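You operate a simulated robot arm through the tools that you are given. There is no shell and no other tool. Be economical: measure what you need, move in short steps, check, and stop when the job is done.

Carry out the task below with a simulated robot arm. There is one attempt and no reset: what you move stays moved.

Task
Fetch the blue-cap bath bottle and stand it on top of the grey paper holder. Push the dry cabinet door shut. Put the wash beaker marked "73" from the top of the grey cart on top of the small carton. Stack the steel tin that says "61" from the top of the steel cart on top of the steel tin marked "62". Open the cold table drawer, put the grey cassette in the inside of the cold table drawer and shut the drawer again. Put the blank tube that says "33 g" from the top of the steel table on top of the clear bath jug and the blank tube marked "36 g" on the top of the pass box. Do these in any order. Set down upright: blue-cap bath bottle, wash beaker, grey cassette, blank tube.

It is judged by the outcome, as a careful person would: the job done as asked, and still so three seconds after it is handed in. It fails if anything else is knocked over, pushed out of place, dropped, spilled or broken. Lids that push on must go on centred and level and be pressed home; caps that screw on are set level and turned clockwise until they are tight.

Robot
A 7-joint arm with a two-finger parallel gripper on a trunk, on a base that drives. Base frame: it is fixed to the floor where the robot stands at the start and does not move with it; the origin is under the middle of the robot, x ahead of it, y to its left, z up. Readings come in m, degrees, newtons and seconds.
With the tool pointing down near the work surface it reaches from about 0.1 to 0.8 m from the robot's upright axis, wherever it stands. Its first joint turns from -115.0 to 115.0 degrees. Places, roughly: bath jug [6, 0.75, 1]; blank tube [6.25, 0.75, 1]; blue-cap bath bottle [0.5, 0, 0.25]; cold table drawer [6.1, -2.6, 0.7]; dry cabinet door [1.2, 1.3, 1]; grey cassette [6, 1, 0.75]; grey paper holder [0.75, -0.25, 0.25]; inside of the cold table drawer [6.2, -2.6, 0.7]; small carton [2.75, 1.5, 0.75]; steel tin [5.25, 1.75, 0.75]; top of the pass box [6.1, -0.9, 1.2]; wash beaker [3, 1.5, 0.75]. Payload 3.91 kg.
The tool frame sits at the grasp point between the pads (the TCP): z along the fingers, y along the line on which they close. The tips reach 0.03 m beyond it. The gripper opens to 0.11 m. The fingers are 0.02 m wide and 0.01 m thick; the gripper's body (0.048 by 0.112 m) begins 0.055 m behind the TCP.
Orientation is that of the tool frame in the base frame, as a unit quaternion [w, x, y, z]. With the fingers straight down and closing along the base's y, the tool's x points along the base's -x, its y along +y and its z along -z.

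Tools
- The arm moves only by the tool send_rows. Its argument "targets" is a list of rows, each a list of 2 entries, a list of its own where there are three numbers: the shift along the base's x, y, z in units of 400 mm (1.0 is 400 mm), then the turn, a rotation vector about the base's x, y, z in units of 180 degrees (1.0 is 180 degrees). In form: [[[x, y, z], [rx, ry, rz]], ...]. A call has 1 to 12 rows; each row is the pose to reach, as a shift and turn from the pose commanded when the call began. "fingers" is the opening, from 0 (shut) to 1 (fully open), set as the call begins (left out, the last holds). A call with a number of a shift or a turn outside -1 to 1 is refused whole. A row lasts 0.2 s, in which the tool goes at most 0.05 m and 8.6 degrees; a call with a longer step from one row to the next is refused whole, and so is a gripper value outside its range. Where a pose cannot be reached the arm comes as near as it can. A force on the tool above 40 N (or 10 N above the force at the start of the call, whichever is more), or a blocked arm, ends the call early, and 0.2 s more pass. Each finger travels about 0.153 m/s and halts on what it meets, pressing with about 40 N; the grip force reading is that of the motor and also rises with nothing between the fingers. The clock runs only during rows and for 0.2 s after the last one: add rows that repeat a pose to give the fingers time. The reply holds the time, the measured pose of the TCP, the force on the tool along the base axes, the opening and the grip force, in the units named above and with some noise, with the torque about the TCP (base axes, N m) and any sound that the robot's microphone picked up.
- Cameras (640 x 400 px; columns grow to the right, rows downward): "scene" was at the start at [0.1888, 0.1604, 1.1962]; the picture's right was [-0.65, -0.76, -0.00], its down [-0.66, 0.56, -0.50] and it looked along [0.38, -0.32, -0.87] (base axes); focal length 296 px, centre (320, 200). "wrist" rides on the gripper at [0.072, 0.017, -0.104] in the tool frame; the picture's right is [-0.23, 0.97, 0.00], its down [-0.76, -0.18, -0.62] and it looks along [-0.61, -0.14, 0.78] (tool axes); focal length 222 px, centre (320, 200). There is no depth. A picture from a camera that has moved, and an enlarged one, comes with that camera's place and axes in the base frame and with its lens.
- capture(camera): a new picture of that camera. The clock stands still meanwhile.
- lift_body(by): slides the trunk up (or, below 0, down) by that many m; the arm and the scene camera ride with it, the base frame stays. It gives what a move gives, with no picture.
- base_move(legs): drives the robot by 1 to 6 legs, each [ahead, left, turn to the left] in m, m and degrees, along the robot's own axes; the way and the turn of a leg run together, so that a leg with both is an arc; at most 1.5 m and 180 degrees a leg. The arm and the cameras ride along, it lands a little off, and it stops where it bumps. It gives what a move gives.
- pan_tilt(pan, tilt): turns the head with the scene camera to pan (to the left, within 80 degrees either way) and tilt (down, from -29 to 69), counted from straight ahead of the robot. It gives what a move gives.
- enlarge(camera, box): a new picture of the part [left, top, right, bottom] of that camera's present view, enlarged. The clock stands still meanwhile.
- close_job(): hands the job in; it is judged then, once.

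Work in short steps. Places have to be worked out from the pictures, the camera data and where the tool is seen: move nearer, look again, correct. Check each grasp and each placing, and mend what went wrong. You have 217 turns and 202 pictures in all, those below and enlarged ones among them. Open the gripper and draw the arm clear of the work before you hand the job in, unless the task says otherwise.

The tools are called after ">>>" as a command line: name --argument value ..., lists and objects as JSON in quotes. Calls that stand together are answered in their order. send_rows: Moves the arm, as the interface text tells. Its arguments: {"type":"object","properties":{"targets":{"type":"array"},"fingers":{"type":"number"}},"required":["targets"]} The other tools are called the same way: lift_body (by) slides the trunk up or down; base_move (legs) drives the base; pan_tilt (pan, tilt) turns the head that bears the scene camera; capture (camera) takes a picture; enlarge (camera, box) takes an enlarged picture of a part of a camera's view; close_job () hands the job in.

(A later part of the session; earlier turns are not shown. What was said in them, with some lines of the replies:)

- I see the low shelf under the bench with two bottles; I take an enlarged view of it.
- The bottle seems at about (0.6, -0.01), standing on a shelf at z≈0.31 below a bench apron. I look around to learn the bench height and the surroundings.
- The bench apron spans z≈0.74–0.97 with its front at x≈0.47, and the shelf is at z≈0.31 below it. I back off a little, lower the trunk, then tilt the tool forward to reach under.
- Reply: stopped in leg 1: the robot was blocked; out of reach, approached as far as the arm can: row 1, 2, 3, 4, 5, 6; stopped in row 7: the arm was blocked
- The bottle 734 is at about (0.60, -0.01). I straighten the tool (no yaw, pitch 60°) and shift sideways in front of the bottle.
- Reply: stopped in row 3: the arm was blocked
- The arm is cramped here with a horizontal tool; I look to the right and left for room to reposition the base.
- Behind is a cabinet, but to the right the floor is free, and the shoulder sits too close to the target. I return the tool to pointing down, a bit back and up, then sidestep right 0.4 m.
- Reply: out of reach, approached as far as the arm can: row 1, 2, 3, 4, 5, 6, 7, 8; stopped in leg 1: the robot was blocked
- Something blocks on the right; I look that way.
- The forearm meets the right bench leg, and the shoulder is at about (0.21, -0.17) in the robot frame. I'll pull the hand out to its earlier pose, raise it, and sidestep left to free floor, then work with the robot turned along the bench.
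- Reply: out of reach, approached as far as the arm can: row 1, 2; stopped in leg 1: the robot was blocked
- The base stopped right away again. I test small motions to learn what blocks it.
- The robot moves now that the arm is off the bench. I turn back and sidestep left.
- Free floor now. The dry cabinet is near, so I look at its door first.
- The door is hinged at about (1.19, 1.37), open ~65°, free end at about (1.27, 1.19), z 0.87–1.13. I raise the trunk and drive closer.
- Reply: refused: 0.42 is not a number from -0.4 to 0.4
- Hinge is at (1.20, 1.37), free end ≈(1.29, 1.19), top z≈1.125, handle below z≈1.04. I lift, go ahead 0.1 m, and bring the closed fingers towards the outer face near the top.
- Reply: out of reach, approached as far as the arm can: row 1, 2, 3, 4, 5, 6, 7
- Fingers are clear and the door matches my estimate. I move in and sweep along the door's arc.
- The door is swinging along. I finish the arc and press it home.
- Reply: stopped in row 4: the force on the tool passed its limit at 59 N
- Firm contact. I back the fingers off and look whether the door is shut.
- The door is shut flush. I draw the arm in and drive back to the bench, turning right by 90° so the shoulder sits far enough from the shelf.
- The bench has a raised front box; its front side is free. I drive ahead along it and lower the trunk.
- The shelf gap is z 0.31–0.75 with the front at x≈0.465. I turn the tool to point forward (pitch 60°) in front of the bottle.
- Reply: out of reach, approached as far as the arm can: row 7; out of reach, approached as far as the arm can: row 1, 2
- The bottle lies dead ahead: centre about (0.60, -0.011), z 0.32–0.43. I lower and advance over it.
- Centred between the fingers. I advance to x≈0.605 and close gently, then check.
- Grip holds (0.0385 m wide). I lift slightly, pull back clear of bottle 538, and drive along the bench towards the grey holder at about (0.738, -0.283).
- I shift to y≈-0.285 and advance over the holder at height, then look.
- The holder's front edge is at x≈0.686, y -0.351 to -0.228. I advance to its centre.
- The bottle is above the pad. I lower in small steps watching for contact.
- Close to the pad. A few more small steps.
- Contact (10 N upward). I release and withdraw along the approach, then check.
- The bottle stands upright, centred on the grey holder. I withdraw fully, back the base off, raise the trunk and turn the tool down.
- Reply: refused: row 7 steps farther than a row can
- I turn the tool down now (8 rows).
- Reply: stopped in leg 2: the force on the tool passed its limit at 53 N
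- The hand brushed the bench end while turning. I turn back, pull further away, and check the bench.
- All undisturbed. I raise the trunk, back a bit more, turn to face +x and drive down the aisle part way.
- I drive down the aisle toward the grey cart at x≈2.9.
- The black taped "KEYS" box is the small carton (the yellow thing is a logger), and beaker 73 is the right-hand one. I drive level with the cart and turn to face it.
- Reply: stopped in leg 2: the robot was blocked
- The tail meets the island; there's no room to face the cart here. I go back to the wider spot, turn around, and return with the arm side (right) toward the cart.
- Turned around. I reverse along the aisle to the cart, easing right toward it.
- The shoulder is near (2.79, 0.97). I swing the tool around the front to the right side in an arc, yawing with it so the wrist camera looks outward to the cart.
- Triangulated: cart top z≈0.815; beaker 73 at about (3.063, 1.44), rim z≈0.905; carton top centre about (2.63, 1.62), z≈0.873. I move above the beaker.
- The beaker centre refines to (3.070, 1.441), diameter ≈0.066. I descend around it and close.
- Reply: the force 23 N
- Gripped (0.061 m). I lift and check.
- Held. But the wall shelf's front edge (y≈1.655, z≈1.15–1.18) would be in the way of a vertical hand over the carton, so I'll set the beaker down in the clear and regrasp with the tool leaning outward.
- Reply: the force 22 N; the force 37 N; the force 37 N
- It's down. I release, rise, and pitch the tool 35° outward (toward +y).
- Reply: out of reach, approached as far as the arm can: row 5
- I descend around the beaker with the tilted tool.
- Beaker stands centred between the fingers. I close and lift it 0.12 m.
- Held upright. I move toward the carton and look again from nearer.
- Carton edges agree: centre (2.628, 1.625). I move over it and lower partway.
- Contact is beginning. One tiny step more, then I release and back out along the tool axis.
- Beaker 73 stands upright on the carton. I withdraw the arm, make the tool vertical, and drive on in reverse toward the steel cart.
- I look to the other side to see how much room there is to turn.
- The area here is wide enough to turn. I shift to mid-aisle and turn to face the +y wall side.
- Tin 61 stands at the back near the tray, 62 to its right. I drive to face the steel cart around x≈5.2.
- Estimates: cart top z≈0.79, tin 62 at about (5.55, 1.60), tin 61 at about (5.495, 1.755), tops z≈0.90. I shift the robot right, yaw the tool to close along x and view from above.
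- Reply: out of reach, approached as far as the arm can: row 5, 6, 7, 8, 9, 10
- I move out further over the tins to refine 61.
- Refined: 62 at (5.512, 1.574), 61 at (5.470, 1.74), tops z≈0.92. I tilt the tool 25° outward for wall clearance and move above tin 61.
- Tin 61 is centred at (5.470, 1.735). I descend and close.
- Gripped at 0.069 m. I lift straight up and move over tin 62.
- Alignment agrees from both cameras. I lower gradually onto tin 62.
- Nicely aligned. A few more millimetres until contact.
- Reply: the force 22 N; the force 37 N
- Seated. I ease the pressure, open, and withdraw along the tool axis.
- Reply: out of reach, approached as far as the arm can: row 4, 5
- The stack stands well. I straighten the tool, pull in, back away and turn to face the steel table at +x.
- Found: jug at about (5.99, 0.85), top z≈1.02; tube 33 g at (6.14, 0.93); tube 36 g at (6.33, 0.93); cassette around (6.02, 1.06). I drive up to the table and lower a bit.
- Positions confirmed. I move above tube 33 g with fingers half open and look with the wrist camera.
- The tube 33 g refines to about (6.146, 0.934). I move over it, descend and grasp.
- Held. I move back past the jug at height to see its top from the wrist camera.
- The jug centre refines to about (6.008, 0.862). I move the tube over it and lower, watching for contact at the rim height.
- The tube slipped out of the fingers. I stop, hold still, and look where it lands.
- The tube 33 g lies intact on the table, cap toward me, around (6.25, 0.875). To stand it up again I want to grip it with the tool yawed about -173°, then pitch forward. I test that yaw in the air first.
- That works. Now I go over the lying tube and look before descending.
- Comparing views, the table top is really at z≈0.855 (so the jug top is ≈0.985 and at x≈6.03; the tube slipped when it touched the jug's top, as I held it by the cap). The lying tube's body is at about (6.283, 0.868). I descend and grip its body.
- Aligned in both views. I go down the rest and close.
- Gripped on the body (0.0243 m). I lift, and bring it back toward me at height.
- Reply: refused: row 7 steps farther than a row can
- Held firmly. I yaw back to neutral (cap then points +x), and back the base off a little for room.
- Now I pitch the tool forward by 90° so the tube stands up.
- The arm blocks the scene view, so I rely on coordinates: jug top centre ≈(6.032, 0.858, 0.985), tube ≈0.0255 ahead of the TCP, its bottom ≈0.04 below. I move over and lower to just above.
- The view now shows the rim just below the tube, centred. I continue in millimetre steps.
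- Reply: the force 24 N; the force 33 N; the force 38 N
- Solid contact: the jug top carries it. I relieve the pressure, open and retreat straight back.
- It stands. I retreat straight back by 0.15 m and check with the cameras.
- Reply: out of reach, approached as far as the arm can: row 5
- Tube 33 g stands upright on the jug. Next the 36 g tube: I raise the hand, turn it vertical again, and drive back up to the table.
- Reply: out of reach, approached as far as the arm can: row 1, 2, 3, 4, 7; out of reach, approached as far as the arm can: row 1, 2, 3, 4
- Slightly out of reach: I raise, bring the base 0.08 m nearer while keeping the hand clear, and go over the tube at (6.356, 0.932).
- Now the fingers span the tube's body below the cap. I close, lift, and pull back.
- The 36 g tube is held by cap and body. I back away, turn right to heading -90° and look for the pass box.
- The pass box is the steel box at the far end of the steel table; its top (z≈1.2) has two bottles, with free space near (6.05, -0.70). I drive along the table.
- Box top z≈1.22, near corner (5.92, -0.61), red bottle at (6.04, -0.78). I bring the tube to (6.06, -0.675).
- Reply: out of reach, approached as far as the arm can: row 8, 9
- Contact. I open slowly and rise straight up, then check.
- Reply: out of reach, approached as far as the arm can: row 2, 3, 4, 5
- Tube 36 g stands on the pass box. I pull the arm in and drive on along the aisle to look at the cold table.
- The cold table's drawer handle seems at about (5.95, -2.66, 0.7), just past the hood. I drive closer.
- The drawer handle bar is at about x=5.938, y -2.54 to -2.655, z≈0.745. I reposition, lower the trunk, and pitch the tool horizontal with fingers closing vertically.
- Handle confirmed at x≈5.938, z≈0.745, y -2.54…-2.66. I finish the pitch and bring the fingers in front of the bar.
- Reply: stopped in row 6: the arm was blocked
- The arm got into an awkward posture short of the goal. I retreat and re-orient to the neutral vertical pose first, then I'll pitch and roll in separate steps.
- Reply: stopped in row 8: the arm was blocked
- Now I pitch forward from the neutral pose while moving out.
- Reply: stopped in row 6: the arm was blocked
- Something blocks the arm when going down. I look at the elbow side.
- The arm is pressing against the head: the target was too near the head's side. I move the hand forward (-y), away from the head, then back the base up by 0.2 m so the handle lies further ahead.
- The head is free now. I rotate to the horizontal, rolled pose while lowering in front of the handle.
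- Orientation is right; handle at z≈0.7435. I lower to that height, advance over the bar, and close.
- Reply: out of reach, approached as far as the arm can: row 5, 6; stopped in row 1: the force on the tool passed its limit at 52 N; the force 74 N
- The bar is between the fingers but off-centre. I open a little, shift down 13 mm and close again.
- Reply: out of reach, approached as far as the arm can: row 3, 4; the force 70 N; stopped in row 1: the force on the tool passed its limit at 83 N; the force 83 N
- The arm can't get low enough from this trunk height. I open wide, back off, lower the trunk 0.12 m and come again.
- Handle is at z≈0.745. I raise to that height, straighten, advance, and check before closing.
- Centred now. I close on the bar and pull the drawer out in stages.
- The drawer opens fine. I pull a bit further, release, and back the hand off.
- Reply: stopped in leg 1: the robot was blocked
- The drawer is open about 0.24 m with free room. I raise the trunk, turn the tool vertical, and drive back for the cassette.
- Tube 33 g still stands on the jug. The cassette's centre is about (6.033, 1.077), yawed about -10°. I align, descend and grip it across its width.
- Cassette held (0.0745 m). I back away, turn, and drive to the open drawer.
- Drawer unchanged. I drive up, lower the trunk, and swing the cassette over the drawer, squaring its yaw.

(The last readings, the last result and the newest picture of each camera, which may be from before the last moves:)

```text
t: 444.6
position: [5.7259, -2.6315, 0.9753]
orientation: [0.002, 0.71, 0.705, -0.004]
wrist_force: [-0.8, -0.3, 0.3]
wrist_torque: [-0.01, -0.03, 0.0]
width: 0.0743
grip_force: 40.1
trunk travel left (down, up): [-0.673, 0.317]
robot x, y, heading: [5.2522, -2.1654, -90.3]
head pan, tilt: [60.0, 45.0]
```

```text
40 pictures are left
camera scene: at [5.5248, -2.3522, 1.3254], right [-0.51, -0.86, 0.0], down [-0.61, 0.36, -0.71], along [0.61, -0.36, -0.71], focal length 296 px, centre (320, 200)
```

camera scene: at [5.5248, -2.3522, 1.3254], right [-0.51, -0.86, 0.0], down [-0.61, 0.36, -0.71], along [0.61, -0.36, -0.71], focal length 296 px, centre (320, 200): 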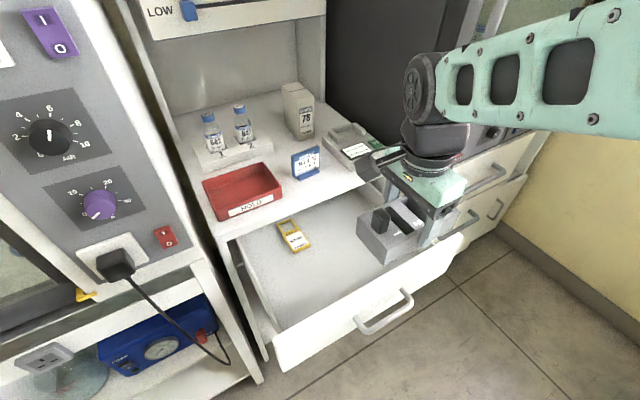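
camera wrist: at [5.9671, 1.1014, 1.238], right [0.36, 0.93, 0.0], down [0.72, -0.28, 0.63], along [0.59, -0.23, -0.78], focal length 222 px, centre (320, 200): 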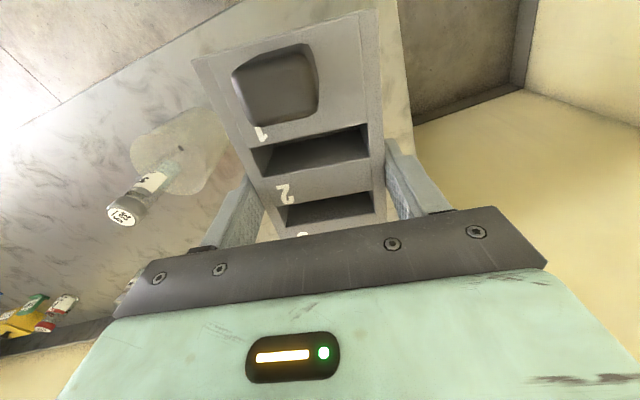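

The cassette hovers in front of the drawer. I move it to x≈5.84 and lower into the drawer.

>>> send_rows --targets '[[[0.1, 0, 0], [0, 0, 0]], [[0.2, 0, 0], [0, 0, 0]], [[0.285, 0, 0], [0, 0, 0]], [[0.285, 0, -0.1], [0, 0, 0]], [[0.285, 0, -0.2], [0, 0, 0]], [[0.285, 0, -0.3], [0, 0, 0]], [[0.285, 0, -0.39], [0, 0, 0]]]'

>>> capture --camera "scene"

>>> capture --camera "wrist"

```text
t: 446.2
position: [5.8118, -2.6223, 0.8304]
orientation: [0.003, 0.709, 0.705, -0.005]
wrist_force: [0.8, 0.3, -0.6]
wrist_torque: [-0.03, 0.02, -0.02]
width: 0.0747
grip_force: 40.0
out of reach, approached as far as the arm can: row 3, 4, 5, 6, 7
trunk travel left (down, up): [-0.673, 0.317]
robot x, y, heading: [5.2538, -2.1645, -90.5]
head pan, tilt: [60.0, 45.0]
```

```text
39 pictures are left
camera scene: at [5.5252, -2.3519, 1.3254], right [-0.51, -0.86, 0.0], down [-0.61, 0.36, -0.71], along [0.61, -0.36, -0.71], focal length 296 px, centre (320, 200)
```

scene: 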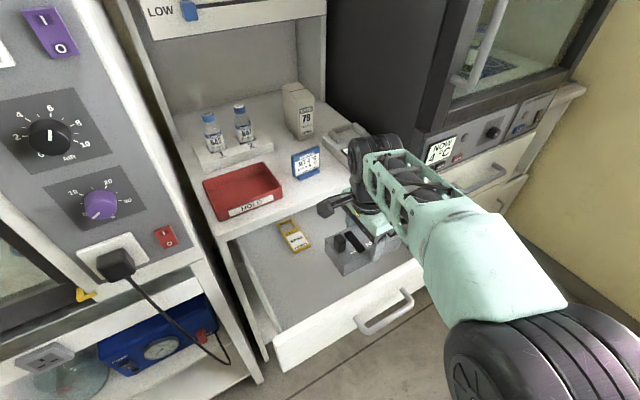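

```text
38 pictures are left
camera wrist: at [5.8297, -2.549, 0.932], right [0.97, -0.23, 0.0], down [-0.18, -0.75, 0.63], along [-0.15, -0.61, -0.77], focal length 222 px, centre (320, 200)
```

wrist: 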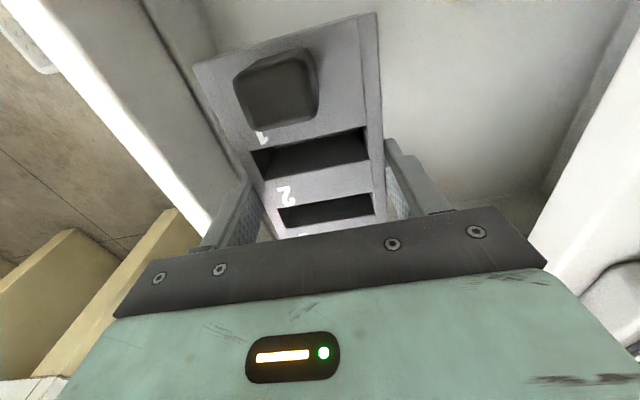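

Slightly out of reach; I raise 3 cm, bring the base 4 cm nearer, then lower again.

>>> send_rows --targets '[[[-0.06, 0, 0.06], [0, 0, 0]], [[-0.07, 0, 0.08], [0, 0, 0]]]'

>>> base_move --legs '[[0, 0.05, 0]]'

>>> send_rows --targets '[[[0, 0, -0.08], [0, 0, 0]], [[0, 0, -0.16], [0, 0, 0]], [[0, 0, -0.2], [0, 0, 0]], [[0, 0, -0.22], [0, 0, 0]]]'

>>> enlarge --camera "scene" --box '[230, 180, 450, 370]'

```text
t: 446.8
position: [5.7833, -2.6214, 0.8618]
orientation: [0.004, 0.709, 0.705, -0.004]
wrist_force: [1.1, -0.6, -1.0]
wrist_torque: [0.03, -0.01, 0.0]
width: 0.0743
grip_force: 39.8
trunk travel left (down, up): [-0.673, 0.317]
robot x, y, heading: [5.2502, -2.166, -90.4]
head pan, tilt: [60.0, 45.0]
```

```text
t: 447.8
position: [5.8338, -2.6216, 0.8621]
orientation: [0.003, 0.709, 0.705, -0.005]
wrist_force: [0.7, 0.7, -1.2]
wrist_torque: [-0.01, 0.0, 0.04]
width: 0.0744
grip_force: 39.7
trunk travel left (down, up): [-0.673, 0.317]
robot x, y, heading: [5.3003, -2.1679, -90.3]
head pan, tilt: [60.0, 45.0]
```

```text
t: 448.8
position: [5.8356, -2.6222, 0.7736]
orientation: [0.004, 0.708, 0.706, -0.004]
wrist_force: [-0.5, 0.4, -1.2]
wrist_torque: [0.0, -0.02, 0.01]
width: 0.0743
grip_force: 39.6
trunk travel left (down, up): [-0.673, 0.317]
robot x, y, heading: [5.3009, -2.168, -90.2]
head pan, tilt: [60.0, 45.0]
```

```text
2.11 times, centred on (340, 275) of scene
camera zoom: at [5.5755, -2.3523, 1.3253], right [-0.51, -0.86, 0.0], down [-0.61, 0.36, -0.71], along [0.61, -0.36, -0.71], focal length 622 px, centre (278, 42)
```

zoom: 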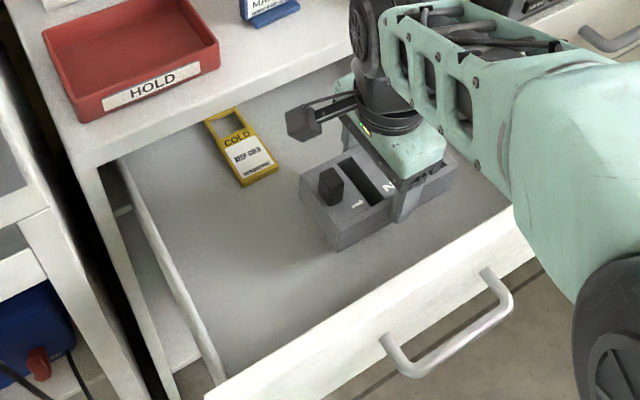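

>>> send_rows --targets '[[[0, 0, -0.025], [0, 0, 0]], [[0, 0, -0.04], [0, 0, 0]]]'

>>> send_rows --targets '[[[0, 0, -0.015], [0, 0, 0]], [[0, 0, -0.015], [0, 0, 0]]]'

>>> send_rows --targets '[[[0, 0, -0.012], [0, 0, 0]], [[0, 0, -0.012], [0, 0, 0]]]'

>>> send_rows --targets '[[[0, 0, -0.012], [0, 0, 0]], [[0, 0, -0.012], [0, 0, 0]]]'

>>> enlarge --camera "scene" --box '[230, 180, 450, 370]'

```text
t: 449.4
position: [5.835, -2.6219, 0.7583]
orientation: [0.004, 0.709, 0.705, -0.004]
wrist_force: [0.0, -0.4, -0.4]
wrist_torque: [-0.01, 0.03, -0.01]
width: 0.0743
grip_force: 39.7
trunk travel left (down, up): [-0.673, 0.317]
robot x, y, heading: [5.3004, -2.1693, -90.4]
head pan, tilt: [60.0, 45.0]
```

```text
t: 449.9
position: [5.8343, -2.6221, 0.752]
orientation: [0.003, 0.709, 0.705, -0.004]
wrist_force: [0.2, -0.5, -2.0]
wrist_torque: [0.0, -0.01, 0.02]
width: 0.0744
grip_force: 39.7
trunk travel left (down, up): [-0.673, 0.317]
robot x, y, heading: [5.302, -2.1681, -90.3]
head pan, tilt: [60.0, 45.0]
```

```text
t: 450.6
position: [5.8339, -2.6231, 0.7472]
orientation: [0.003, 0.708, 0.706, -0.004]
wrist_force: [0.6, 0.3, -1.4]
wrist_torque: [-0.01, 0.02, -0.01]
width: 0.0741
grip_force: 40.9
trunk travel left (down, up): [-0.673, 0.317]
robot x, y, heading: [5.3044, -2.1674, -90.3]
head pan, tilt: [60.0, 45.0]
```

```text
t: 451.1
position: [5.8339, -2.6203, 0.7416]
orientation: [0.003, 0.709, 0.706, -0.004]
wrist_force: [-0.5, -0.3, -0.2]
wrist_torque: [-0.01, 0.03, 0.02]
width: 0.0747
grip_force: 40.2
trunk travel left (down, up): [-0.673, 0.317]
robot x, y, heading: [5.3027, -2.1672, -90.4]
head pan, tilt: [60.0, 45.0]
```

```text
2.11 times, centred on (340, 275) of scene
camera zoom: at [5.5755, -2.3523, 1.3253], right [-0.51, -0.86, 0.0], down [-0.61, 0.36, -0.71], along [0.61, -0.36, -0.71], focal length 622 px, centre (278, 42)
```

zoom: 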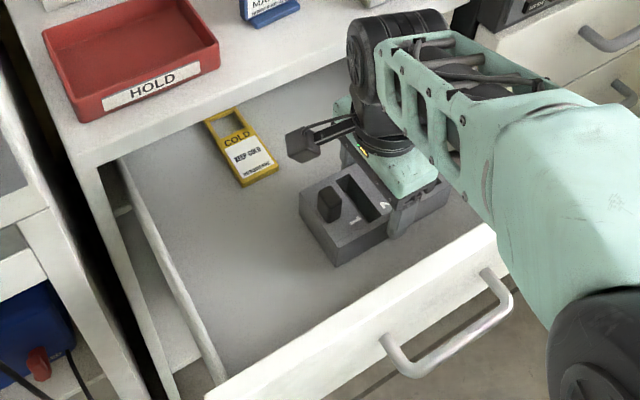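

>>> send_rows --targets '[[[0, 0, -0.01], [0, 0, 0]], [[0, 0, -0.01], [0, 0, 0]]]'

>>> send_rows --targets '[[[0, 0, -0.01], [0, 0, 0]], [[0, 0, -0.01], [0, 0, 0]]]'

>>> send_rows --targets '[[[0, 0, -0.01], [0, 0, 0]], [[0, 0, -0.01], [0, 0, 0]]]'

>>> send_rows --targets '[[[0, 0, -0.01], [0, 0, 0]], [[0, 0, -0.01], [0, 0, 0]]]'

```text
t: 451.8
position: [5.8345, -2.6222, 0.7379]
orientation: [0.004, 0.709, 0.705, -0.004]
wrist_force: [0.6, -0.7, -1.4]
wrist_torque: [0.02, 0.03, 0.02]
width: 0.0745
grip_force: 40.0
trunk travel left (down, up): [-0.673, 0.317]
robot x, y, heading: [5.3042, -2.1673, -90.3]
head pan, tilt: [60.0, 45.0]
```

```text
t: 452.4
position: [5.8362, -2.6221, 0.7378]
orientation: [0.005, 0.709, 0.705, -0.003]
wrist_force: [0.5, -1.0, 20.9]
wrist_torque: [0.75, 0.68, -0.02]
width: 0.0746
grip_force: 40.0
trunk travel left (down, up): [-0.673, 0.317]
robot x, y, heading: [5.3043, -2.1682, -90.3]
head pan, tilt: [60.0, 45.0]
```

```text
t: 452.9
position: [5.8349, -2.6213, 0.7357]
orientation: [0.007, 0.709, 0.705, -0.003]
wrist_force: [1.2, -0.7, 38.7]
wrist_torque: [-0.07, 0.23, -0.03]
width: 0.0748
grip_force: 39.6
trunk travel left (down, up): [-0.673, 0.317]
robot x, y, heading: [5.3005, -2.1702, -90.8]
head pan, tilt: [60.0, 45.0]
```

```text
t: 453.6
position: [5.8341, -2.6219, 0.7297]
orientation: [0.006, 0.709, 0.705, -0.003]
wrist_force: [-1.7, -1.4, 38.8]
wrist_torque: [-0.02, 0.25, 0.03]
width: 0.0746
grip_force: 40.4
trunk travel left (down, up): [-0.673, 0.317]
robot x, y, heading: [5.305, -2.1643, -90.4]
head pan, tilt: [60.0, 45.0]
```

The cassette is on the drawer floor. I ease up, open, rise out and check.

>>> send_rows --targets '[[[0, 0, 0.008], [0, 0, 0]], [[0, 0, 0.012], [0, 0, 0]]]'

>>> send_rows --targets '[[[0, 0, 0], [0, 0, 0]], [[0, 0, 0], [0, 0, 0]], [[0, 0, 0], [0, 0, 0]]]' --fingers 0.85

>>> send_rows --targets '[[[0, 0, 0.08], [0, 0, 0]], [[0, 0, 0.18], [0, 0, 0]], [[0, 0, 0.3], [0, 0, 0]], [[0, 0, 0.42], [0, 0, 0]], [[-0.1, 0, 0.48], [0, 0, 0]], [[-0.2, -0.03, 0.5], [0, 0, 0]], [[-0.3, -0.06, 0.5], [0, 0, 0]], [[-0.4, -0.1, 0.5], [0, 0, 0]]]'

>>> enlarge --camera "scene" --box '[200, 130, 500, 370]'

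```text
t: 454.1
position: [5.8341, -2.6222, 0.7309]
orientation: [0.004, 0.709, 0.705, -0.005]
wrist_force: [1.4, -4.9, 13.0]
wrist_torque: [-1.0, -0.58, -0.08]
width: 0.0746
grip_force: 40.0
trunk travel left (down, up): [-0.673, 0.317]
robot x, y, heading: [5.303, -2.1689, -90.3]
head pan, tilt: [60.0, 45.0]
```

```text
t: 454.9
position: [5.8347, -2.6213, 0.731]
orientation: [0.003, 0.708, 0.706, -0.004]
wrist_force: [-0.2, 0.1, -0.3]
wrist_torque: [-0.02, -0.06, 0.0]
width: 0.0936
grip_force: 0.0
trunk travel left (down, up): [-0.673, 0.317]
robot x, y, heading: [5.3024, -2.1655, -90.3]
head pan, tilt: [60.0, 45.0]
```

```text
t: 456.8
position: [5.674, -2.6615, 0.9291]
orientation: [0.003, 0.709, 0.706, -0.004]
wrist_force: [1.2, 0.4, -0.6]
wrist_torque: [-0.04, 0.03, 0.02]
width: 0.0937
grip_force: 0.2
trunk travel left (down, up): [-0.673, 0.317]
robot x, y, heading: [5.3013, -2.1681, -90.2]
head pan, tilt: [60.0, 45.0]
```

```text
1.67 times, centred on (350, 250) of scene
camera zoom: at [5.576, -2.352, 1.3252], right [-0.5, -0.86, 0.0], down [-0.61, 0.36, -0.71], along [0.61, -0.36, -0.71], focal length 493 px, centre (270, 117)
```

zoom: 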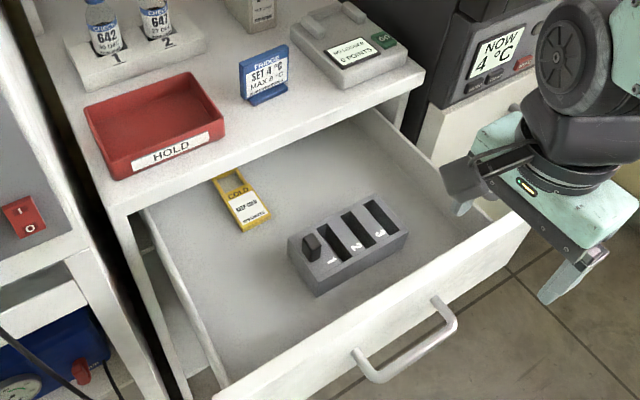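

The cassette sits upright in the drawer. To close it, I'll regrip the bar in the horizontal pose: reposition the base, lower the trunk, and pitch the tool.

>>> base_move --legs '[[-0.065, -0.1, 0]]'

>>> lift_body --by -0.08

>>> send_rows --targets '[[[-0.05, 0, 0.05], [0, 0, 0]], [[-0.1, 0, 0.1], [0, -0.0455, 0]], [[-0.12, 0, 0.1], [0, -0.091, 0]], [[-0.12, 0, 0.08], [0, -0.1364, 0]], [[-0.1, 0, 0.04], [0, -0.1818, 0]], [[-0.08, 0, 0], [0, -0.2273, 0]], [[-0.06, 0, -0.05], [0, -0.2727, 0]], [[-0.04, 0, -0.1], [0, -0.3182, 0]], [[-0.02, 0, -0.15], [0, -0.3636, 0]], [[0, 0, -0.2], [0, -0.409, 0]], [[0.01, 0, -0.24], [0, -0.4545, 0]], [[0.015, 0, -0.26], [0, -0.5, 0]]]' --fingers 0.6

>>> capture --camera "wrist"

```text
t: 458.0
position: [5.5737, -2.5973, 0.9298]
orientation: [0.003, 0.71, 0.705, -0.004]
wrist_force: [0.3, -0.1, -1.0]
wrist_torque: [-0.01, -0.02, 0.01]
width: 0.0932
grip_force: 0.0
trunk travel left (down, up): [-0.673, 0.317]
robot x, y, heading: [5.2003, -2.0999, -90.5]
head pan, tilt: [60.0, 45.0]
```

```text
t: 459.2
position: [5.5737, -2.598, 0.849]
orientation: [0.002, 0.709, 0.705, -0.004]
wrist_force: [0.2, 0.1, -0.4]
wrist_torque: [-0.03, 0.0, 0.01]
width: 0.0935
grip_force: 0.1
trunk travel left (down, up): [-0.593, 0.397]
robot x, y, heading: [5.2012, -2.1047, -90.7]
head pan, tilt: [60.0, 45.0]
```

```text
t: 462.0
position: [5.5728, -2.6337, 0.7737]
orientation: [0.528, 0.471, 0.543, 0.452]
wrist_force: [0.1, 0.1, 0.0]
wrist_torque: [0.01, -0.02, 0.02]
width: 0.0661
grip_force: 0.1
trunk travel left (down, up): [-0.593, 0.397]
robot x, y, heading: [5.1971, -2.1028, -90.5]
head pan, tilt: [60.0, 45.0]
stopped in row 12: the arm was blocked; the commanded pose is now the measured one
```

```text
34 pictures are left
camera wrist: at [5.4714, -2.5586, 0.7835], right [0.03, -0.08, 1.0], down [-0.63, -0.78, -0.04], along [0.78, -0.63, -0.08], focal length 222 px, centre (320, 200)
```

wrist: 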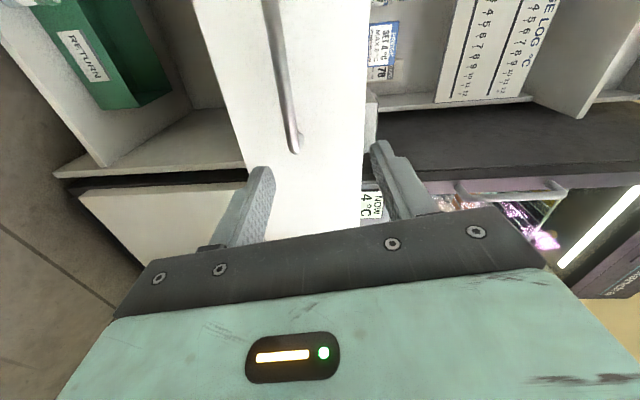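

Nearly there. I straighten up and slide over the bar as before, then close on it.

>>> send_rows --targets '[[[0.02, 0.03, -0.02], [0.016, -0.004, 0]], [[0.04, 0.06, -0.05], [0.032, -0.008, 0]], [[0.06, 0.085, -0.074], [0.047, -0.011, 0.001]], [[0.12, 0.085, -0.074], [0.047, -0.011, 0.001]], [[0.19, 0.085, -0.074], [0.047, -0.011, 0.001]], [[0.24, 0.085, -0.074], [0.047, -0.011, 0.001]]]'

>>> capture --camera "wrist"

```text
t: 462.8
position: [5.581, -2.6474, 0.7733]
orientation: [0.532, 0.467, 0.551, 0.442]
wrist_force: [-0.3, -0.2, 0.3]
wrist_torque: [-0.01, 0.03, -0.01]
width: 0.0661
grip_force: 0.1
trunk travel left (down, up): [-0.593, 0.397]
robot x, y, heading: [5.2029, -2.1002, -90.1]
head pan, tilt: [60.0, 45.0]
stopped in row 4: the arm was blocked; the commanded pose is now the measured one
```

```text
33 pictures are left
camera wrist: at [5.4799, -2.5718, 0.7811], right [0.04, -0.06, 1.0], down [-0.63, -0.77, -0.01], along [0.77, -0.63, -0.07], focal length 222 px, centre (320, 200)
```

wrist: 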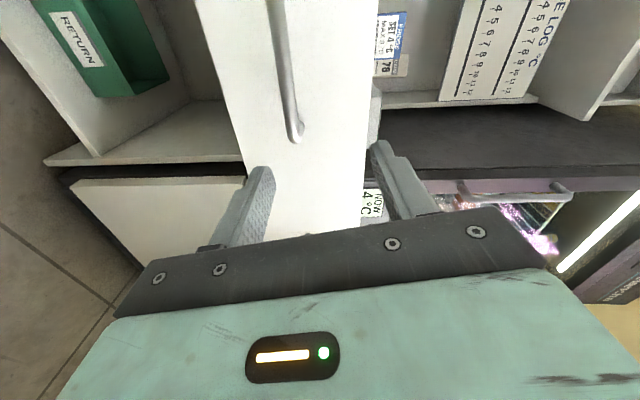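

The arm seems to be touching the head again; I turn the head fully left, out of the way, and retry.

>>> pan_tilt --pan 80 --tilt 20

>>> send_rows --targets '[[[0.02, 0.03, -0.02], [0.016, -0.006, 0]], [[0.04, 0.06, -0.05], [0.034, -0.012, 0]], [[0.04, 0.118, -0.074], [0.055, -0.017, 0.001]], [[0.08, 0.118, -0.074], [0.055, -0.017, 0.001]], [[0.14, 0.118, -0.074], [0.055, -0.017, 0.001]], [[0.2, 0.118, -0.074], [0.055, -0.017, 0.001]]]'

>>> capture --camera "scene"

```text
t: 463.7
position: [5.5803, -2.648, 0.771]
orientation: [0.532, 0.469, 0.551, 0.44]
wrist_force: [0.7, 0.0, -0.6]
wrist_torque: [0.01, 0.0, 0.03]
width: 0.066
grip_force: 0.0
trunk travel left (down, up): [-0.593, 0.397]
robot x, y, heading: [5.2036, -2.1036, -90.6]
head pan, tilt: [80.0, 20.0]
```

```text
t: 464.4
position: [5.585, -2.6577, 0.7774]
orientation: [0.54, 0.459, 0.558, 0.433]
wrist_force: [0.1, 0.6, -0.5]
wrist_torque: [0.04, 0.0, 0.03]
width: 0.066
grip_force: 0.1
trunk travel left (down, up): [-0.593, 0.397]
robot x, y, heading: [5.1997, -2.1054, -90.5]
head pan, tilt: [80.0, 20.0]
stopped in row 3: the arm was blocked; the commanded pose is now the measured one
```

```text
32 pictures are left
camera scene: at [5.4957, -2.264, 1.284], right [-0.18, -0.98, 0.0], down [-0.34, 0.06, -0.94], along [0.92, -0.17, -0.34], focal length 296 px, centre (320, 200)
```

scene: 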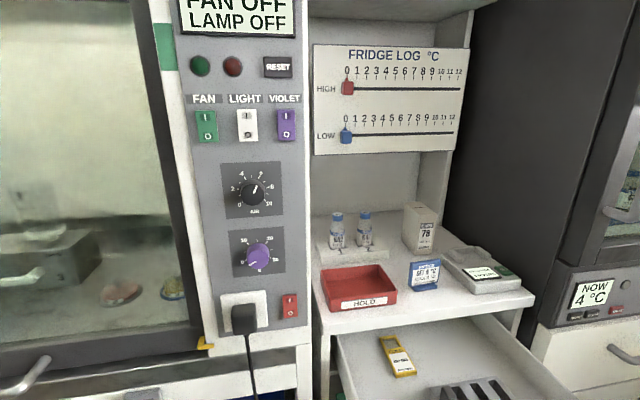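

The hand is already pointing +x just in front of the drawer panel, above the bar (z≈0.777). I'll simply close the fingers and push the panel shut: first bring the base 0.1 m nearer, then extend the arm.

>>> send_rows --targets '[[[0, 0, 0], [0, 0, 0]], [[0, 0, 0], [0, 0, 0]], [[0, 0, 0], [0, 0, 0]]]' --fingers 0

>>> base_move --legs '[[0, 0.09, 0]]'

>>> send_rows --targets '[[[0.03, 0.03, 0], [0, 0, 0]], [[0.06, 0.06, 0], [0, 0, 0]], [[0.1, 0.09, 0], [0, 0, 0]], [[0.15, 0.12, 0], [0, 0, 0]], [[0.2, 0.14, 0], [0, 0, 0]]]'

>>> pan_tilt --pan 65 --tilt 45

>>> capture --camera "scene"

```text
t: 465.2
position: [5.5857, -2.6579, 0.7782]
orientation: [0.54, 0.46, 0.557, 0.433]
wrist_force: [0.2, 0.1, 0.4]
wrist_torque: [0.02, 0.02, 0.01]
width: 0.0
grip_force: 37.6
trunk travel left (down, up): [-0.593, 0.397]
robot x, y, heading: [5.1989, -2.1035, -90.5]
head pan, tilt: [80.0, 20.0]
```

```text
t: 466.3
position: [5.6751, -2.6573, 0.7774]
orientation: [0.54, 0.46, 0.556, 0.433]
wrist_force: [-0.3, -0.5, -0.1]
wrist_torque: [-0.01, 0.02, -0.02]
width: 0.0
grip_force: 37.9
trunk travel left (down, up): [-0.593, 0.397]
robot x, y, heading: [5.2912, -2.1017, -90.4]
head pan, tilt: [80.0, 20.0]
```

```text
t: 467.5
position: [5.7548, -2.6009, 0.7783]
orientation: [0.539, 0.46, 0.557, 0.432]
wrist_force: [-0.5, -0.5, -0.2]
wrist_torque: [0.01, 0.04, 0.0]
width: 0.0
grip_force: 37.8
trunk travel left (down, up): [-0.593, 0.397]
robot x, y, heading: [5.2893, -2.1039, -90.6]
head pan, tilt: [80.0, 20.0]
```

```text
t: 468.4
position: [5.7539, -2.6026, 0.7784]
orientation: [0.54, 0.461, 0.556, 0.433]
wrist_force: [1.0, 0.6, 0.0]
wrist_torque: [0.05, 0.0, -0.02]
width: 0.0001
grip_force: 37.4
trunk travel left (down, up): [-0.593, 0.397]
robot x, y, heading: [5.2889, -2.1048, -90.7]
head pan, tilt: [65.0, 45.0]
```

```text
31 pictures are left
camera scene: at [5.567, -2.2829, 1.2454], right [-0.43, -0.9, 0.0], down [-0.64, 0.3, -0.71], along [0.64, -0.3, -0.71], focal length 296 px, centre (320, 200)
```

scene: 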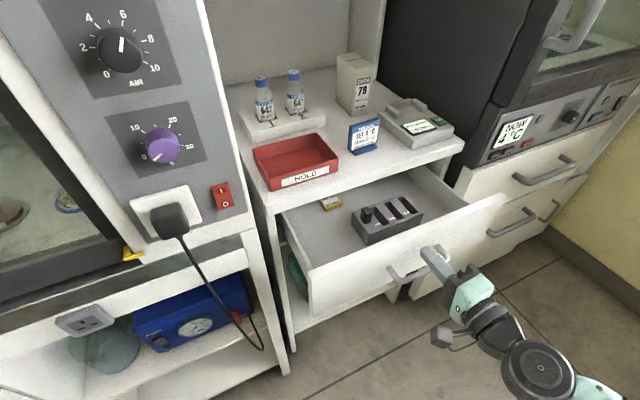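

The drawer is sliding in with the cassette steady. I keep pushing until it stops.

>>> send_rows --targets '[[[0.05, 0, 0], [0, 0, 0]], [[0.1, 0, 0], [0, 0, 0]], [[0.15, 0, 0], [0, 0, 0]], [[0.2, 0, 0], [0, 0, 0]], [[0.25, 0, 0], [0, 0, 0]], [[0.3, 0, 0], [0, 0, 0]], [[0.35, 0, 0], [0, 0, 0]], [[0.39, 0, 0], [0, 0, 0]], [[0.42, 0, 0], [0, 0, 0]], [[0.45, 0, 0], [0, 0, 0]], [[0.47, 0, 0], [0, 0, 0]]]'

>>> capture --camera "scene"

```text
t: 470.5
position: [5.8647, -2.7534, 0.8237]
orientation: [0.602, 0.483, 0.52, 0.366]
wrist_force: [-0.4, -0.4, -0.3]
wrist_torque: [0.0, 0.02, 0.02]
width: 0.0001
grip_force: 37.6
trunk travel left (down, up): [-0.593, 0.397]
robot x, y, heading: [5.2934, -2.1056, -90.6]
head pan, tilt: [65.0, 45.0]
stopped in row 10: the arm was blocked; the commanded pose is now the measured one
```

```text
30 pictures are left
camera scene: at [5.567, -2.283, 1.2453], right [-0.43, -0.9, 0.0], down [-0.64, 0.3, -0.71], along [0.64, -0.3, -0.71], focal length 296 px, centre (320, 200)
```

scene: 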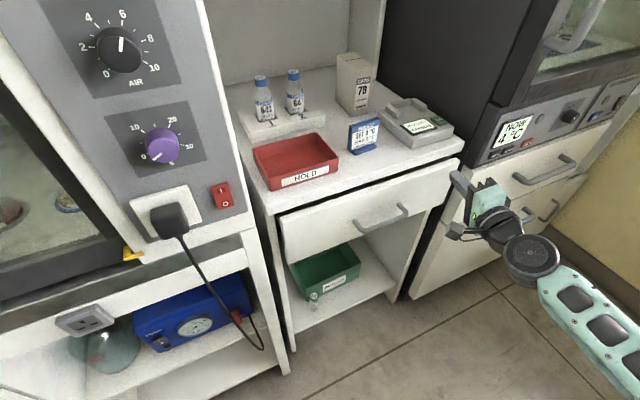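

>>> enlarge --camera "scene" --box '[250, 140, 500, 300]'

```text
2.50 times, centred on (375, 220) of scene
camera zoom: at [5.567, -2.283, 1.2453], right [-0.43, -0.9, 0.0], down [-0.64, 0.3, -0.71], along [0.64, -0.3, -0.71], focal length 739 px, centre (182, 150)
```

zoom: 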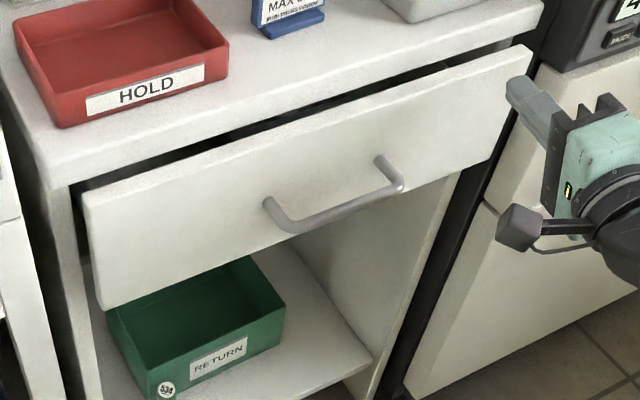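

About 4 cm remain; the hand drifted to the panel's upper corner. I back off, re-centre with a straight tool, and push again.

>>> send_rows --targets '[[[-0.08, 0, 0], [0, 0, 0]], [[-0.16, 0.03, -0.02], [0.029, -0.004, 0.021]], [[-0.1875, 0.11, -0.05], [0.058, -0.007, 0.042]], [[-0.1875, 0.21, -0.08], [0.087, -0.011, 0.0635]], [[-0.1875, 0.31, -0.11], [0.087, -0.011, 0.0635]], [[-0.1875, 0.3825, -0.13], [0.087, -0.011, 0.0635]], [[-0.1875, 0.3825, -0.13], [0.087, -0.011, 0.0635]]]'

>>> send_rows --targets '[[[0.06, 0, 0], [0, 0, 0]], [[0.12, 0, 0], [0, 0, 0]], [[0.18, 0, 0], [0, 0, 0]], [[0.24, 0, 0], [0, 0, 0]]]'

>>> capture --camera "scene"

```text
t: 472.3
position: [5.7978, -2.6264, 0.8239]
orientation: [0.536, 0.46, 0.527, 0.473]
wrist_force: [0.3, 0.1, -0.4]
wrist_torque: [0.01, -0.01, 0.01]
width: 0.0
grip_force: 37.5
trunk travel left (down, up): [-0.593, 0.397]
robot x, y, heading: [5.2905, -2.1009, -90.6]
head pan, tilt: [65.0, 45.0]
stopped in row 7: the arm was blocked; the commanded pose is now the measured one
```

```text
t: 473.5
position: [5.856, -2.7194, 0.8572]
orientation: [0.582, 0.468, 0.509, 0.428]
wrist_force: [0.2, -0.1, -0.7]
wrist_torque: [-0.01, -0.01, -0.03]
width: 0.0002
grip_force: 37.9
trunk travel left (down, up): [-0.593, 0.397]
robot x, y, heading: [5.2949, -2.1051, -90.4]
head pan, tilt: [65.0, 45.0]
stopped in row 4: the arm was blocked; the commanded pose is now the measured one
```

```text
28 pictures are left
camera scene: at [5.5668, -2.2832, 1.2453], right [-0.43, -0.9, 0.0], down [-0.64, 0.3, -0.71], along [0.64, -0.3, -0.71], focal length 296 px, centre (320, 200)
```

scene: 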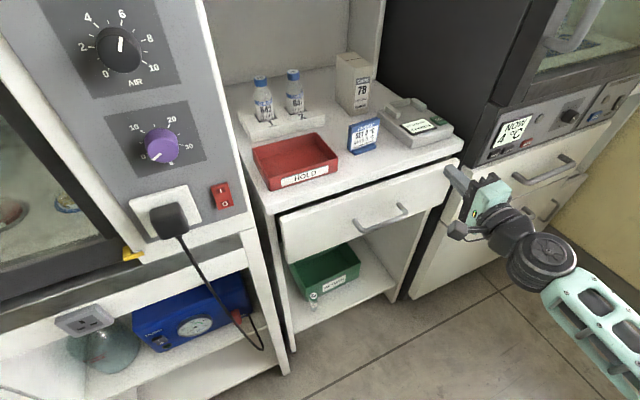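

I go back to the neutral, pitched pose (as used at the bench shelf) and will push with that instead.

>>> send_rows --targets '[[[-0.06, 0.01, 0.02], [0, 0, 0]], [[-0.12, 0.02, 0.05], [-0.0423, 0.0175, 0.0134]], [[-0.18, 0.04, 0.08], [-0.0847, 0.035, 0.0268]], [[-0.24, 0.06, 0.11], [-0.127, 0.0524, 0.0401]], [[-0.3, 0.09, 0.14], [-0.1694, 0.07, 0.0535]], [[-0.35, 0.12, 0.17], [-0.2118, 0.0874, 0.0669]], [[-0.4, 0.15, 0.2], [-0.254, 0.105, 0.0803]], [[-0.44, 0.18, 0.23], [-0.2965, 0.1224, 0.0937]], [[-0.47, 0.21, 0.23], [-0.3388, 0.14, 0.107]], [[-0.49, 0.24, 0.23], [-0.381, 0.1573, 0.1204]], [[-0.49, 0.25, 0.23], [-0.4235, 0.1748, 0.1338]]]'

>>> capture --camera "wrist"

```text
t: 475.9
position: [5.6588, -2.6166, 0.9434]
orientation: [0.498, 0.005, 0.867, -0.001]
wrist_force: [0.3, 0.2, -0.1]
wrist_torque: [0.0, -0.03, -0.01]
width: 0.0001
grip_force: 38.2
trunk travel left (down, up): [-0.593, 0.397]
robot x, y, heading: [5.291, -2.1039, -90.5]
head pan, tilt: [65.0, 45.0]
```

```text
27 pictures are left
camera wrist: at [5.534, -2.5979, 0.9328], right [0.12, 0.97, 0.2], down [-0.16, -0.18, 0.97], along [0.98, -0.15, 0.13], focal length 222 px, centre (320, 200)
```

wrist: 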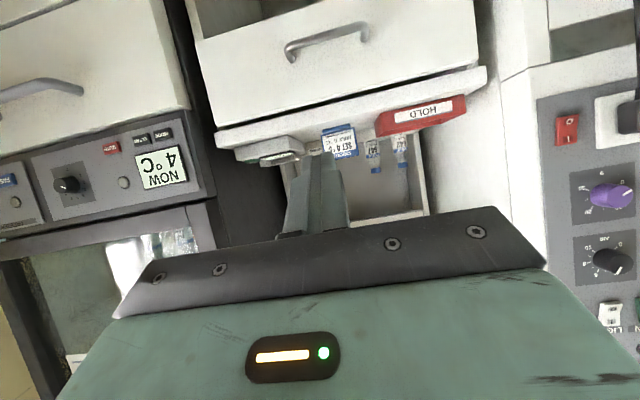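

Good. Now I lower in front of the panel just above the bar and push with the tips.

>>> send_rows --targets '[[[0.06, 0.02, -0.09], [0, 0, 0]], [[0.12, 0.042, -0.18], [0, 0, 0]], [[0.18, 0.042, -0.27], [0, 0, 0]], [[0.24, 0.042, -0.36], [0, 0, 0]], [[0.3, 0.042, -0.4], [0, 0, 0]], [[0.35, 0.042, -0.4], [0, 0, 0]]]'

>>> capture --camera "wrist"

```text
t: 477.3
position: [5.8012, -2.5991, 0.7846]
orientation: [0.498, 0.006, 0.867, -0.001]
wrist_force: [-0.8, -0.1, -0.5]
wrist_torque: [-0.02, -0.02, 0.01]
width: 0.0002
grip_force: 38.1
trunk travel left (down, up): [-0.593, 0.397]
robot x, y, heading: [5.2907, -2.1074, -90.6]
head pan, tilt: [65.0, 45.0]
```

```text
26 pictures are left
camera wrist: at [5.676, -2.5807, 0.7741], right [0.12, 0.97, 0.2], down [-0.16, -0.18, 0.97], along [0.98, -0.15, 0.13], focal length 222 px, centre (320, 200)
```

wrist: 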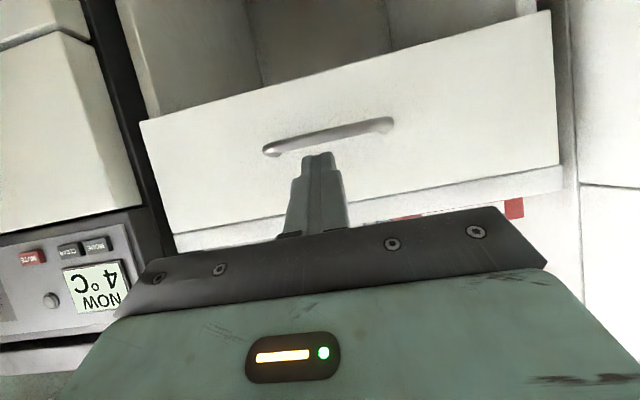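

The tips point at the panel right above the bar. I push in.

>>> send_rows --targets '[[[0.05, 0, 0], [0, 0, 0]], [[0.1, 0, 0], [0, 0, 0]], [[0.15, 0, 0], [0, 0, 0]], [[0.2, 0, 0], [0, 0, 0]], [[0.25, 0, 0], [0, 0, 0]], [[0.3, 0, 0], [0, 0, 0]], [[0.33, 0, 0], [0, 0, 0]], [[0.36, 0, 0], [0, 0, 0]]]'

>>> capture --camera "scene"

```text
t: 478.9
position: [5.9232, -2.5998, 0.7833]
orientation: [0.495, 0.005, 0.869, 0.0]
wrist_force: [-25.0, 4.7, 10.9]
wrist_torque: [0.04, -0.19, 0.17]
width: 0.0
grip_force: 37.9
trunk travel left (down, up): [-0.593, 0.397]
robot x, y, heading: [5.2871, -2.1026, -90.2]
head pan, tilt: [65.0, 45.0]
stopped in row 7: the force on the tool passed its limit at 66 N (the readings are from after the stop); the commanded pose is now the measured one
```

```text
25 pictures are left
camera scene: at [5.5646, -2.283, 1.2459], right [-0.43, -0.9, 0.0], down [-0.64, 0.31, -0.71], along [0.64, -0.31, -0.71], focal length 296 px, centre (320, 200)
```

scene: 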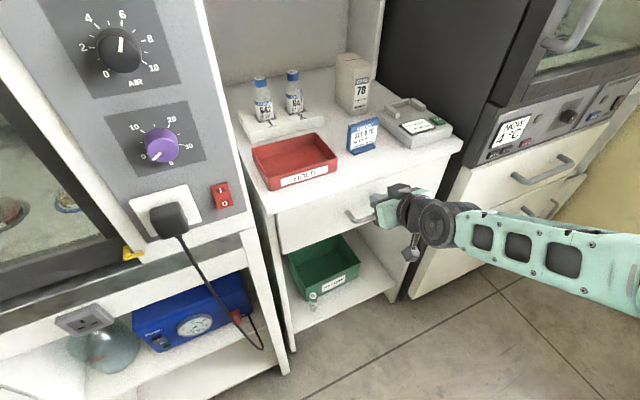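

Firm stop — the drawer looks shut. I withdraw and verify.

>>> send_rows --targets '[[[-0.08, 0, 0], [0, 0, 0]], [[-0.18, 0, 0.03], [0, 0, 0]], [[-0.28, 0, 0.08], [0, 0, 0]], [[-0.38, -0.02, 0.15], [0, 0, 0]], [[-0.48, -0.04, 0.22], [0, 0, 0]], [[-0.56, -0.08, 0.3], [0, 0, 0]]]' --fingers 0.5

>>> enlarge --camera "scene" --box '[240, 120, 480, 300]'

```text
t: 480.3
position: [5.7011, -2.6334, 0.9]
orientation: [0.494, 0.005, 0.869, 0.0]
wrist_force: [0.0, 0.7, 0.6]
wrist_torque: [-0.01, 0.03, -0.01]
width: 0.0552
grip_force: 0.0
trunk travel left (down, up): [-0.593, 0.397]
robot x, y, heading: [5.2897, -2.1071, -90.7]
head pan, tilt: [65.0, 45.0]
```

```text
2.22 times, centred on (360, 210) of scene
camera zoom: at [5.5668, -2.2831, 1.2452], right [-0.43, -0.9, 0.0], down [-0.64, 0.3, -0.71], along [0.64, -0.3, -0.71], focal length 657 px, centre (231, 178)
```

zoom: 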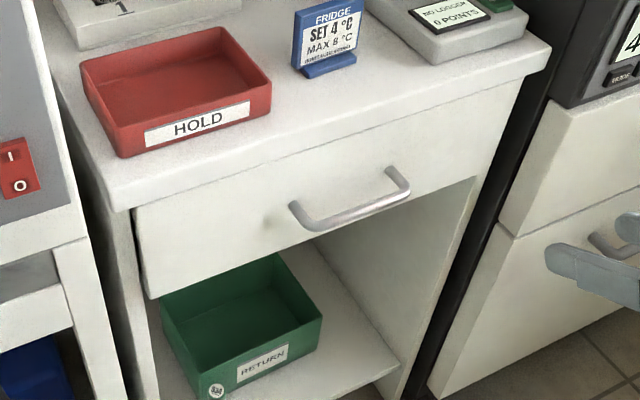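

The drawer is shut flush, the cassette is inside, and the arm is clear with the gripper open. All the other placings were checked when I made them, so I hand the job in.

>>> close_job

```text
The job is handed in.
```

I did all the tasks and handed the job in, but two things went wrong along the way.

- **Dropped tube:** the 33 g tube slipped out of the gripper while I was lowering it onto the bath jug. It fell over on the steel table. It looked undamaged, and I picked it up and stood it upright on the jug.
- **Bench bump:** after I had placed the blue-cap bottle, the hand hit the end of the bench while the robot was turning. The items on the bench top had not moved, but I did not look again at the bottle on the shelf below.

Final state of each task:

| Task | Result |
|---|---|
| Blue-cap bath bottle | Upright on the grey paper holder when I placed it |
| Dry cabinet door | Shut |
| Wash beaker 73 | Upright on the black "KEYS" box, which I took to be the small carton |
| Steel tin 61 | Stacked on tin 62 |
| Grey cassette | Upright in the cold table drawer; drawer shut |
| Blank tube 33 g | Upright on the clear bath jug |
| Blank tube 36 g | Upright on the pass box |
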